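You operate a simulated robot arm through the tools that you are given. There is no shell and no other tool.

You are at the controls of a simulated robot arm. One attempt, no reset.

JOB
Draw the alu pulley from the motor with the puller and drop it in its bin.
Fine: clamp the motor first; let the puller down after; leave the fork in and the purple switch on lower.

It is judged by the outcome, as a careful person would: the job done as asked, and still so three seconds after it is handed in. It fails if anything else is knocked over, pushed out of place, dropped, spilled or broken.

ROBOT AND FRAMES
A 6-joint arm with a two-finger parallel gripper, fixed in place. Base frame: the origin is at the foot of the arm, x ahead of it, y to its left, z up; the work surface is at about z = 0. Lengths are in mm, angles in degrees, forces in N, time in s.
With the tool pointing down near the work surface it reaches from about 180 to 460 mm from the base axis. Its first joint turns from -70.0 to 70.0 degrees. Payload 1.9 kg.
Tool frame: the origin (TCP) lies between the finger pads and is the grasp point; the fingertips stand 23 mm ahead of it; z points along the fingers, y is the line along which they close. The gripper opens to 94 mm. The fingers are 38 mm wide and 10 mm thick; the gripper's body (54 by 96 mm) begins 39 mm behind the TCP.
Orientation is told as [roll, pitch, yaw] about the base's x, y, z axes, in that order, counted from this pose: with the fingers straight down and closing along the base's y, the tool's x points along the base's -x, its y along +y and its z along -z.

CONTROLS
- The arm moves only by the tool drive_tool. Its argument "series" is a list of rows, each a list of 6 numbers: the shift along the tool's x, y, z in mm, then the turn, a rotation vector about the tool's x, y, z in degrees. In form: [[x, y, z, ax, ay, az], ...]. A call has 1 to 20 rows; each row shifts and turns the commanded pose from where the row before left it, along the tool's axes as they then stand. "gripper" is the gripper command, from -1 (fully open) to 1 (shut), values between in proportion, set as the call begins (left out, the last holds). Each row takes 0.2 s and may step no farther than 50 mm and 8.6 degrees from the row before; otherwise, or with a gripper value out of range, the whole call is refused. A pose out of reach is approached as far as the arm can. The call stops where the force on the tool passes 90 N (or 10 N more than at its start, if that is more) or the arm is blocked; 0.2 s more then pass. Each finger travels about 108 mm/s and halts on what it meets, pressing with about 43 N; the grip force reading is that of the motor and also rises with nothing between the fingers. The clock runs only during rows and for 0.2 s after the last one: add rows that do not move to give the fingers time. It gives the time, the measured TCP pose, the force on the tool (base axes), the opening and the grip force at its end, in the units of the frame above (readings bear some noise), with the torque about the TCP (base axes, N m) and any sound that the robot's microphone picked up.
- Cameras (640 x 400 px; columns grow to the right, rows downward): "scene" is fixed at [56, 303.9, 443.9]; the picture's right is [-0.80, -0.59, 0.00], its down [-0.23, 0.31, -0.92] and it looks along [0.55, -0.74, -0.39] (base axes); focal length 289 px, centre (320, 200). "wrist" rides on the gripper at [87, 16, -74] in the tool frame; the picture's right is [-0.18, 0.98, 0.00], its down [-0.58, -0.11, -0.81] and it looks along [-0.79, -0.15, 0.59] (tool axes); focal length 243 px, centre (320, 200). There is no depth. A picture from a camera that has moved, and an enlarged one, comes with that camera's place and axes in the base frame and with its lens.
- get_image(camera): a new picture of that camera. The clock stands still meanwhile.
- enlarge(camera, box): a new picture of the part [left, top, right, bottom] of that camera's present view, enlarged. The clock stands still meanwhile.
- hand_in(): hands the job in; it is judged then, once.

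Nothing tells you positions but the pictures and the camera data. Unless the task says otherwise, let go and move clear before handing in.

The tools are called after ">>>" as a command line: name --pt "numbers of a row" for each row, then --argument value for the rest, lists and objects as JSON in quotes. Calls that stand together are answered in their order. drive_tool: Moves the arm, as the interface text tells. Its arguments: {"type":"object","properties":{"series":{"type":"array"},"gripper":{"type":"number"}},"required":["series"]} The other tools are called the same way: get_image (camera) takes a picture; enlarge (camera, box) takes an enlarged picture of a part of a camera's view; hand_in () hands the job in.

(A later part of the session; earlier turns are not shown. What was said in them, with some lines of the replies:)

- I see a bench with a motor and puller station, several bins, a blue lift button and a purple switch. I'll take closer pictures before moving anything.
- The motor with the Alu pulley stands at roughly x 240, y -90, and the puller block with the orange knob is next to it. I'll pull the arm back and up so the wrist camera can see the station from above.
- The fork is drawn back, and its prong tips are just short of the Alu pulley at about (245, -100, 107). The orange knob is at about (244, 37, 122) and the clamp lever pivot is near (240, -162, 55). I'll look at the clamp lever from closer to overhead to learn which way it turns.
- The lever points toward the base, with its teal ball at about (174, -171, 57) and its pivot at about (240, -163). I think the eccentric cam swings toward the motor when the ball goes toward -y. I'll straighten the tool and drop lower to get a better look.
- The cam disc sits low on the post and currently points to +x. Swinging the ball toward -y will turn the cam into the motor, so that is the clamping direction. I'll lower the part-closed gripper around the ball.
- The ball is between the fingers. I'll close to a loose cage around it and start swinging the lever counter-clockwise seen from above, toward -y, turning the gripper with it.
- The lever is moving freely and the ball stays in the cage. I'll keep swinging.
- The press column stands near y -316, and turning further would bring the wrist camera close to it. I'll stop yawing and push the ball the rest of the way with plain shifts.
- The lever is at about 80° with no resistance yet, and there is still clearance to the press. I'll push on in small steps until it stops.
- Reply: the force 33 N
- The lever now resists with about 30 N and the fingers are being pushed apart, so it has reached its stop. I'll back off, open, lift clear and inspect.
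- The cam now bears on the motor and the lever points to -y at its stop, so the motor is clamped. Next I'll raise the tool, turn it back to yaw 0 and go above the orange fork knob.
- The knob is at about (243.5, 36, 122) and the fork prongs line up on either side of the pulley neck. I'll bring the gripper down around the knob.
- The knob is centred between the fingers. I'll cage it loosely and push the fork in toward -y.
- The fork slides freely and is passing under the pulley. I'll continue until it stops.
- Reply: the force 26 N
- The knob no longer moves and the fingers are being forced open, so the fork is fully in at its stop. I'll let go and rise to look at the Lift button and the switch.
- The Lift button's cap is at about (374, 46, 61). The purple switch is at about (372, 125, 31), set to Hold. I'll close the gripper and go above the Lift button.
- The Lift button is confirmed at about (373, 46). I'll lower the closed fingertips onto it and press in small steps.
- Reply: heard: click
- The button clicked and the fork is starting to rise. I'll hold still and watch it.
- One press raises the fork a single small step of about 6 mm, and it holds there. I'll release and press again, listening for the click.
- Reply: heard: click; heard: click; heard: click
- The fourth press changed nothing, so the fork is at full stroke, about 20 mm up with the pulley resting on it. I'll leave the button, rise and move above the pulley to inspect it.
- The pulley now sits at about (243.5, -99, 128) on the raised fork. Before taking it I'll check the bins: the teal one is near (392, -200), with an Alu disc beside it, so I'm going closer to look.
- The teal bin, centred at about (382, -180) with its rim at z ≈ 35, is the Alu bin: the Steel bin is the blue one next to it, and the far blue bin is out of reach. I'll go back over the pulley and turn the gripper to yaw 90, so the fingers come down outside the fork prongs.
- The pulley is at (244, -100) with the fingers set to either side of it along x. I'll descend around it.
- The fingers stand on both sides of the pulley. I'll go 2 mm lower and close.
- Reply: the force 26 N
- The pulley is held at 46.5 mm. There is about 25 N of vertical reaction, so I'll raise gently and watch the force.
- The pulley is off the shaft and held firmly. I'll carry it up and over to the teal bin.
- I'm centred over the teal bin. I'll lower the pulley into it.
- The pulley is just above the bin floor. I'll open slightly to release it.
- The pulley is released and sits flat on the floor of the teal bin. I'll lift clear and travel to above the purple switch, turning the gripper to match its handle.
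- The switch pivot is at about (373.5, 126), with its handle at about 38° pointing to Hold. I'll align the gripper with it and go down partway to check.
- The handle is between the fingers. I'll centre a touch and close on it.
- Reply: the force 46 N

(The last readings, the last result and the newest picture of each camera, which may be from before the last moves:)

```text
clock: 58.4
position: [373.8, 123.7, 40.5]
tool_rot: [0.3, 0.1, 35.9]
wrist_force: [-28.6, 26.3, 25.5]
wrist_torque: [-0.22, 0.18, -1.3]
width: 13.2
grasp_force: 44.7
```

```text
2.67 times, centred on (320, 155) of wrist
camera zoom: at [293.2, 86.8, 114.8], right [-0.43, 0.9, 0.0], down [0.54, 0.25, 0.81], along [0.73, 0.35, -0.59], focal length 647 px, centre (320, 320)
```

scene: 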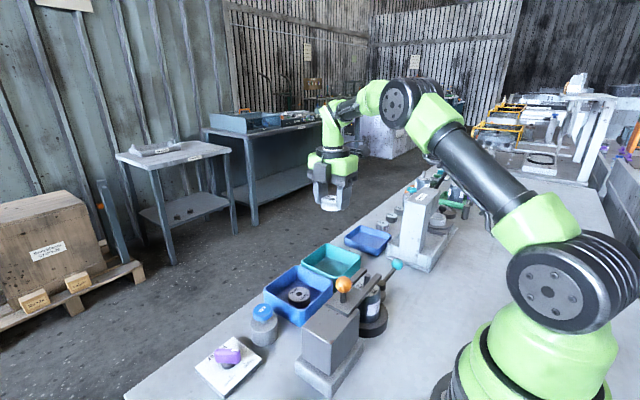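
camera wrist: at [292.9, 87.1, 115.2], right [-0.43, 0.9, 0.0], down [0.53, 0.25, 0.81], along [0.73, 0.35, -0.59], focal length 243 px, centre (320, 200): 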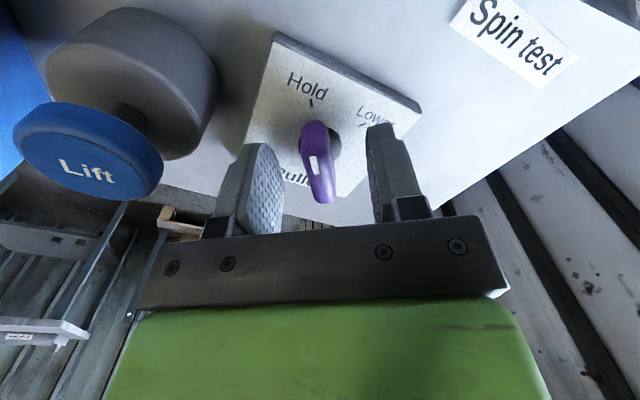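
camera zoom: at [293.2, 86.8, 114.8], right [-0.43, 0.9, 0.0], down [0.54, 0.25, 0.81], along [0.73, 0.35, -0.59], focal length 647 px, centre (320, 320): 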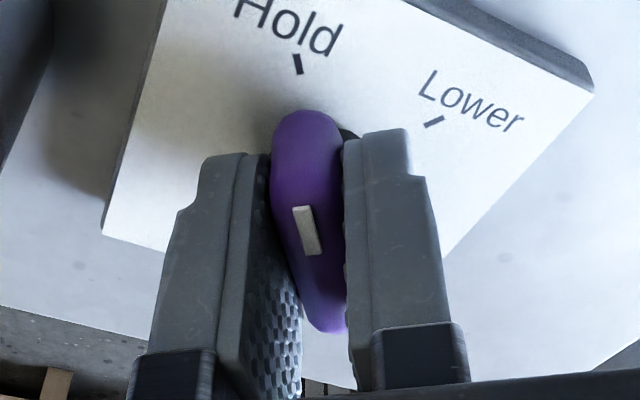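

I have the handle, but with some side load. I'll relax the offset before turning.

>>> drive_tool --pt "0 1.5 -1.5 0 0 2" --pt "0 0.5 0 0 0 1" --pt "0 0 0 0 0 0"

>>> enlarge --camera "wrist" --box '[220, 80, 420, 230]'

```text
clock: 59.2
position: [372.1, 123.8, 39.1]
tool_rot: [0.0, 0.0, 33.2]
wrist_force: [3.1, 18.5, -27.7]
wrist_torque: [0.0, 0.35, 0.06]
width: 12.8
grasp_force: 45.5
```

```text
2.67 times, centred on (320, 155) of wrist
camera zoom: at [291.1, 91.0, 114.6], right [-0.38, 0.92, 0.0], down [0.55, 0.23, 0.81], along [0.75, 0.31, -0.59], focal length 647 px, centre (320, 320)
```

zoom: 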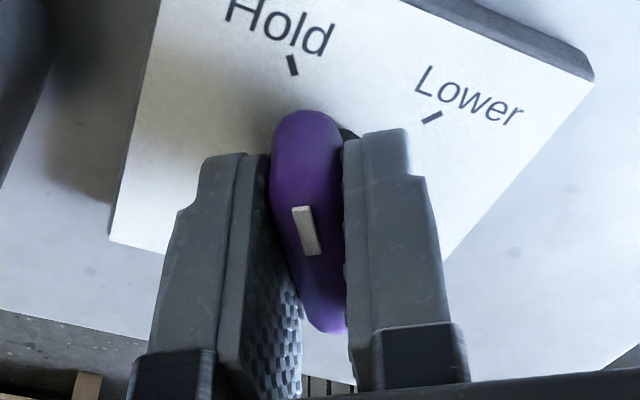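

>>> drive_tool --pt "-1 1 0.8 0 0 0" --pt "0 0 0 0 0 6" --pt "0 0 0 0 0 6" --pt "0 0 0 0 0 0"

>>> enlarge --camera "wrist" --box '[220, 80, 420, 230]'

```text
clock: 60.2
position: [373.9, 123.0, 40.6]
tool_rot: [0.0, -0.1, 20.9]
wrist_force: [-13.2, -17.5, 3.9]
wrist_torque: [-0.04, -0.11, -0.05]
width: 12.9
grasp_force: 45.4
```

```text
2.67 times, centred on (320, 155) of wrist
camera zoom: at [285.7, 109.4, 114.7], right [-0.18, 0.98, 0.0], down [0.58, 0.11, 0.81], along [0.79, 0.14, -0.59], focal length 647 px, centre (320, 320)
```

zoom: 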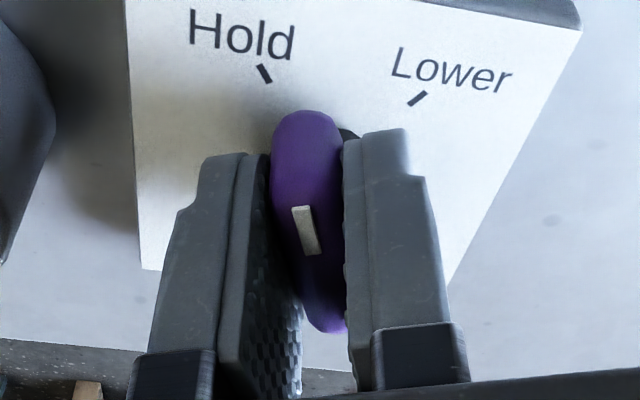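

The switch turns with the gripper. I'll trim the side load and continue toward Lower.

>>> drive_tool --pt "1.2 -0.8 0 0 0 0" --pt "0 0 0 0 0 7" --pt "0 0 0 0 0 7" --pt "0 0 0 0 0 7" --pt "0 0 0 0 0 0"

>>> enlarge --camera "wrist" --box '[220, 80, 420, 230]'

>>> enlarge --camera "scene" --box '[150, 210, 430, 400]'

```text
clock: 61.4
position: [372.3, 124.8, 39.6]
tool_rot: [0.1, -0.2, 0.1]
wrist_force: [2.4, 22.1, -15.2]
wrist_torque: [-0.17, -0.38, 0.02]
width: 12.9
grasp_force: 45.5
```

```text
2.67 times, centred on (320, 155) of wrist
camera zoom: at [285.4, 141.7, 114.5], right [0.18, 0.98, 0.0], down [0.58, -0.11, 0.81], along [0.79, -0.15, -0.59], focal length 647 px, centre (320, 320)
```

zoom: 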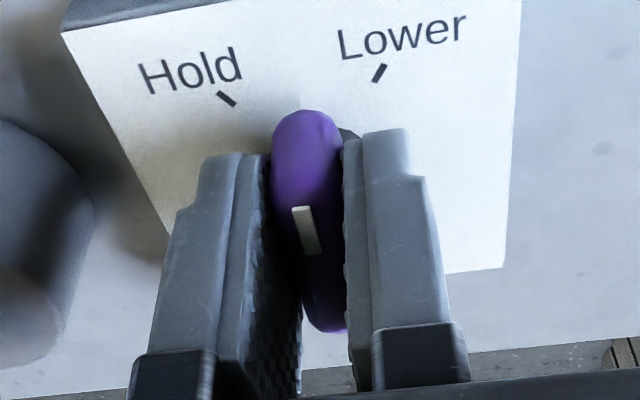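

```text
2.11 times, centred on (290, 305) of scene
camera zoom: at [56.1, 303.9, 443.9], right [-0.8, -0.59, 0.0], down [-0.23, 0.31, -0.92], along [0.55, -0.74, -0.39], focal length 609 px, centre (383, -21)
```

zoom: 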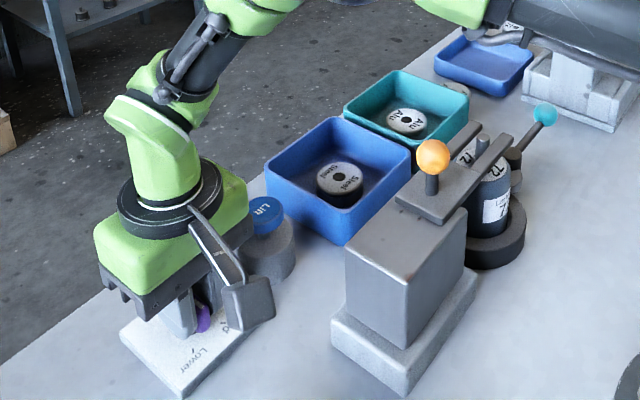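

>>> drive_tool --pt "0.2 1.3 0.4 0 0 0" --pt "0 0 0 0 0 7" --pt "0 0 0 0 0 7" --pt "0 0 0 0 0 6" --pt "0 0 0 0 0 0"

>>> enlarge --camera "wrist" --box '[220, 80, 420, 230]'

>>> enlarge --camera "scene" --box '[150, 210, 430, 400]'

```text
clock: 62.6
position: [373.0, 126.2, 40.8]
tool_rot: [0.0, 0.0, -20.1]
wrist_force: [-4.9, 14.9, 6.2]
wrist_torque: [-0.58, -1.08, 0.04]
width: 12.9
grasp_force: 44.8
```

```text
2.67 times, centred on (320, 155) of wrist
camera zoom: at [296.4, 171.3, 114.6], right [0.51, 0.86, 0.0], down [0.51, -0.3, 0.81], along [0.69, -0.41, -0.59], focal length 647 px, centre (320, 320)
```

zoom: 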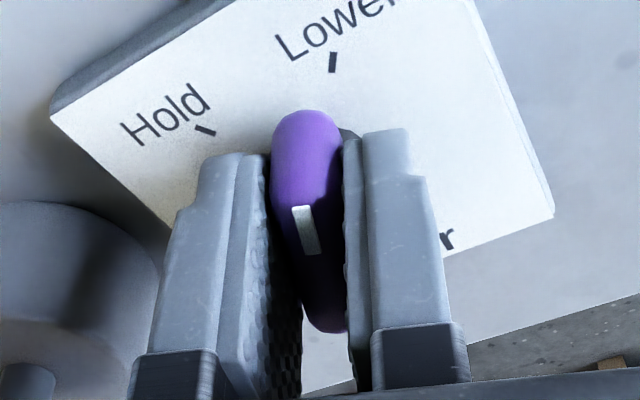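

```text
2.11 times, centred on (290, 305) of scene
camera zoom: at [56.0, 303.9, 444.0], right [-0.8, -0.59, 0.0], down [-0.23, 0.31, -0.92], along [0.55, -0.74, -0.39], focal length 609 px, centre (383, -21)
```

zoom: 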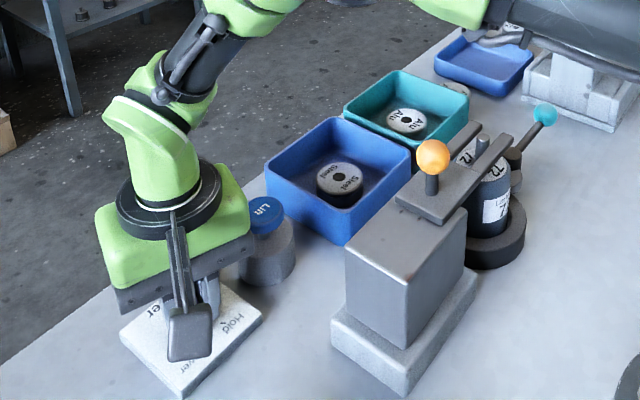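

>>> drive_tool --pt "0.6 0.7 0 0 0 0" --pt "0 0 0 0 0 7" --pt "0 0 0 0 0 6" --pt "0 0 0 0 0 0"

>>> enlarge --camera "wrist" --box '[220, 80, 420, 230]'

>>> enlarge --camera "scene" --box '[150, 210, 430, 400]'

```text
clock: 63.6
position: [372.7, 126.4, 39.5]
tool_rot: [0.2, -0.3, -32.9]
wrist_force: [31.5, 18.5, -15.3]
wrist_torque: [0.36, 1.12, 0.02]
width: 12.8
grasp_force: 45.0
```

```text
2.67 times, centred on (320, 155) of wrist
camera zoom: at [308.2, 187.5, 114.4], right [0.69, 0.72, 0.0], down [0.42, -0.41, 0.81], along [0.59, -0.55, -0.59], focal length 647 px, centre (320, 320)
```

zoom: 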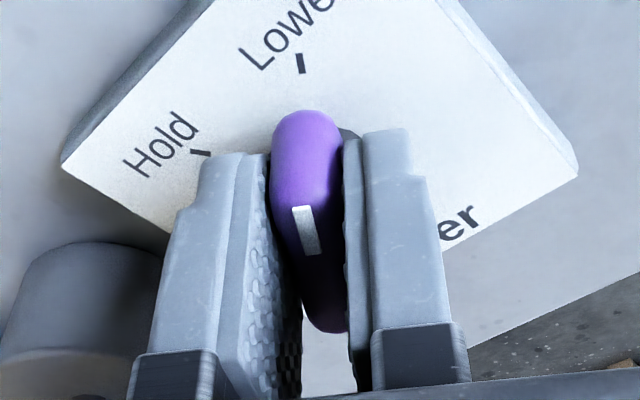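

```text
2.11 times, centred on (290, 305) of scene
camera zoom: at [56.1, 303.9, 443.9], right [-0.8, -0.59, 0.0], down [-0.23, 0.31, -0.92], along [0.55, -0.74, -0.39], focal length 609 px, centre (383, -21)
```

zoom: 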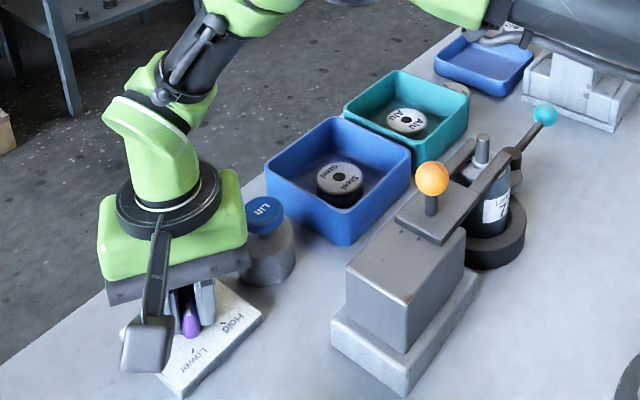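

The fork has come down, since the switch has reached the Lower range. I'll turn it the last few degrees so it points squarely at the Lower mark.

>>> drive_tool --pt "-1 1.8 0.4 0 0 0" --pt "0 0 0 0 0 4" --pt "0 0 0 0 0 0"

>>> enlarge --camera "wrist" --box '[220, 80, 420, 230]'

>>> enlarge --camera "scene" --box '[150, 210, 430, 400]'

```text
clock: 64.4
position: [373.2, 127.1, 38.8]
tool_rot: [-0.1, 0.1, -36.9]
wrist_force: [-18.7, -13.0, 41.3]
wrist_torque: [0.28, 0.08, 1.67]
width: 13.9
grasp_force: 45.3
```

```text
2.67 times, centred on (320, 155) of wrist
camera zoom: at [313.3, 192.0, 114.2], right [0.74, 0.68, 0.0], down [0.4, -0.44, 0.81], along [0.54, -0.6, -0.59], focal length 647 px, centre (320, 320)
```

zoom: 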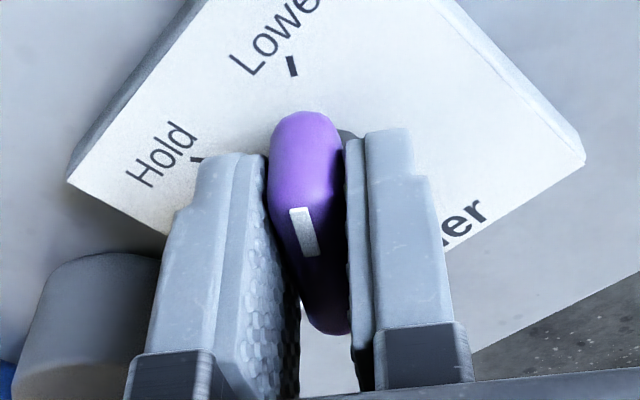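

```text
2.11 times, centred on (290, 305) of scene
camera zoom: at [55.9, 303.8, 444.0], right [-0.8, -0.59, 0.0], down [-0.23, 0.31, -0.92], along [0.55, -0.74, -0.39], focal length 609 px, centre (383, -21)
```

zoom: 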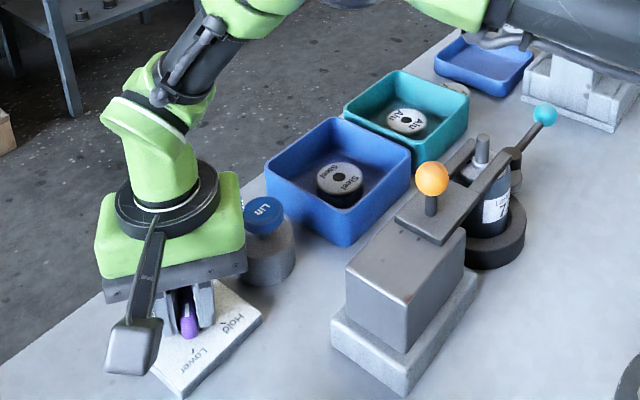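

The switch is at its Lower stop and the torque is rising against further turning. I'll open the fingers, lift straight up and clear.

>>> drive_tool --pt "0 0 -1 0 0 0" --pt "0 0 0 0 0 0" --pt "0 0 0 0 0 0" --gripper 0

>>> enlarge --camera "wrist" --box '[220, 80, 420, 230]'

```text
clock: 65.2
position: [374.1, 126.0, 41.0]
tool_rot: [0.0, 0.0, -37.0]
wrist_force: [0.5, 1.0, -0.5]
wrist_torque: [0.02, 0.02, 0.0]
width: 47.1
grasp_force: 0.1
```

```text
2.67 times, centred on (320, 155) of wrist
camera zoom: at [313.6, 192.2, 115.1], right [0.74, 0.67, 0.0], down [0.4, -0.44, 0.81], along [0.54, -0.59, -0.59], focal length 647 px, centre (320, 320)
```

zoom: 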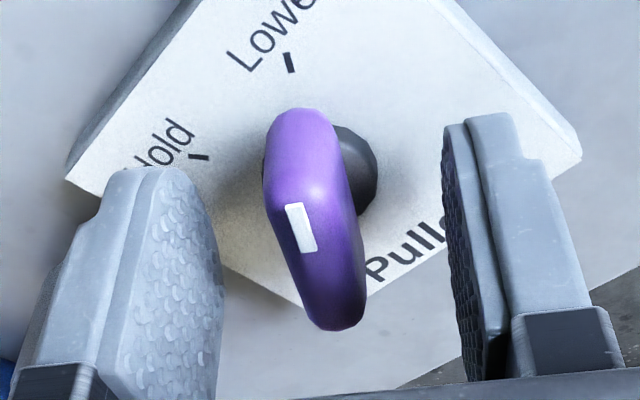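

>>> drive_tool --pt "0 0 -20 0 0 0" --pt "0 0 -35 0 0 0" --pt "0 0 -40 0 0 0" --pt "0 0 -40 0 0 0" --pt "0 0 -40 0 0 0" --pt "0 0 -30 0 0 0" --pt "0 0 0 0 0 0"

>>> get_image --camera "scene"

>>> enlarge --camera "scene" --box '[180, 210, 440, 400]'

>>> enlarge --camera "scene" --box '[170, 300, 310, 400]'

```text
clock: 66.8
position: [372.6, 127.4, 246.8]
tool_rot: [0.0, 0.0, -36.9]
wrist_force: [-0.9, -0.6, 0.7]
wrist_torque: [0.01, 0.01, 0.03]
width: 46.9
grasp_force: 0.1
```

```text
taken
```

scene: 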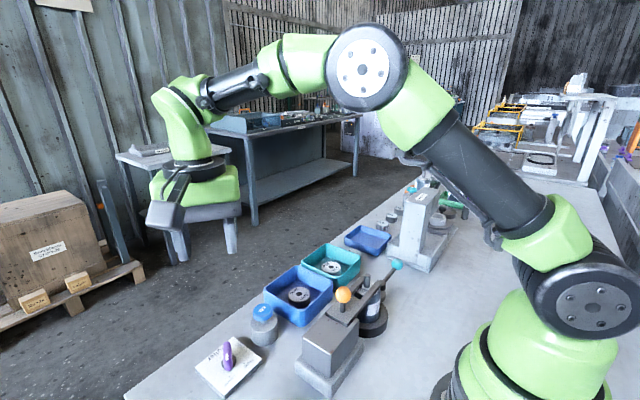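

```text
2.11 times, centred on (310, 305) of scene
camera zoom: at [56.0, 303.9, 443.9], right [-0.8, -0.59, 0.0], down [-0.23, 0.31, -0.92], along [0.55, -0.74, -0.39], focal length 609 px, centre (341, -21)
```

zoom: 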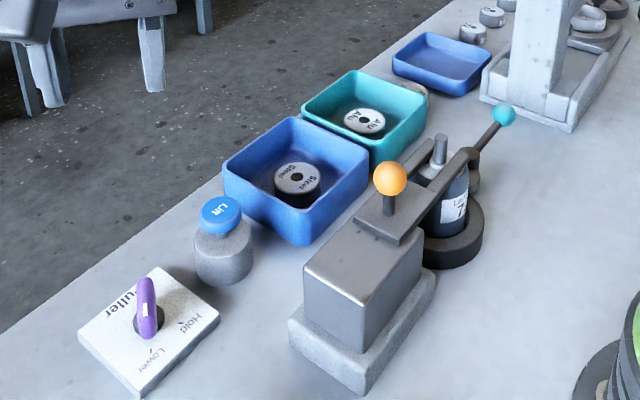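

```text
4.00 times, centred on (240, 350) of scene
camera zoom: at [56.0, 303.9, 443.9], right [-0.8, -0.59, 0.0], down [-0.23, 0.31, -0.92], along [0.55, -0.74, -0.39], focal length 1157 px, centre (640, -400)
```

zoom: 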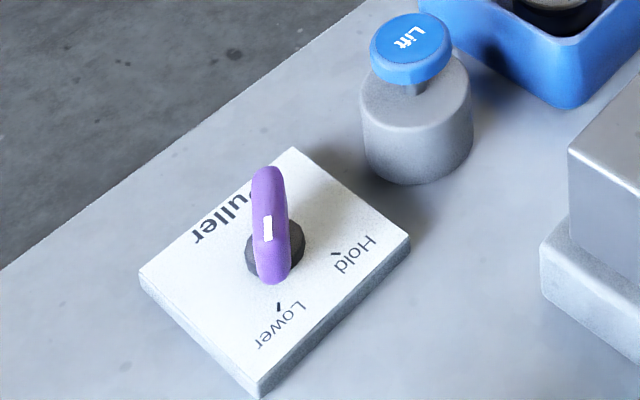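

The Alu pulley lies in the teal bin and the motor is clamped. The fork is still in and has gone back down to its starting height, and the switch points to Lower. I'll do one last close check from the scene camera before handing in.

>>> drive_tool --pt "0 0 -20 0 0 0" --pt "0 0 0 0 0 0" --pt "0 0 0 0 0 0" --pt "0 0 0 0 0 0" --pt "0 0 0 0 0 0"

>>> enlarge --camera "scene" --box '[290, 230, 430, 340]'

```text
clock: 68.0
position: [372.7, 126.6, 265.7]
tool_rot: [0.0, 0.0, -36.9]
wrist_force: [-0.6, 0.3, 0.7]
wrist_torque: [0.04, 0.02, 0.01]
width: 47.2
grasp_force: 0.1
```

```text
3.64 times, centred on (360, 285) of scene
camera zoom: at [56.0, 303.9, 443.9], right [-0.8, -0.59, 0.0], down [-0.23, 0.31, -0.92], along [0.55, -0.74, -0.39], focal length 1052 px, centre (174, -109)
```

zoom: 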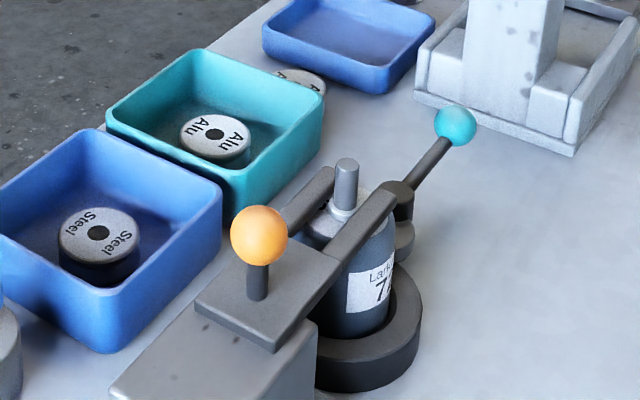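

Everything is in its final state: pulley in the teal bin, motor clamped, fork in and lowered, switch on Lower, and the arm clear. I'm handing the job in.

>>> hand_in

```text
The job is handed in.
```

The alu pulley is off the motor and lying flat in the teal bin, and I've handed the job in. No verdict came back, so this is what the last pictures showed.

- **Clamp:** I swung the lever until it hit its stop, before touching the puller. The motor is still clamped.
- **Puller:** I pushed the fork in to its stop, then pressed Lift four times. The third press reached full height, and the pulley then lifted off freely.
- **After:** The fork is still in and back down at its starting height. The purple switch is against its stop at Lower.
- **Bin:** None of the bins is labelled, so choosing the teal one was my judgement. The Steel pulley is in the blue bin next to it, an Alu disc lies beside the teal one, and the far blue bin is out of the arm's reach.

I saw nothing else knocked or moved, and the arm is clear with the gripper empty.
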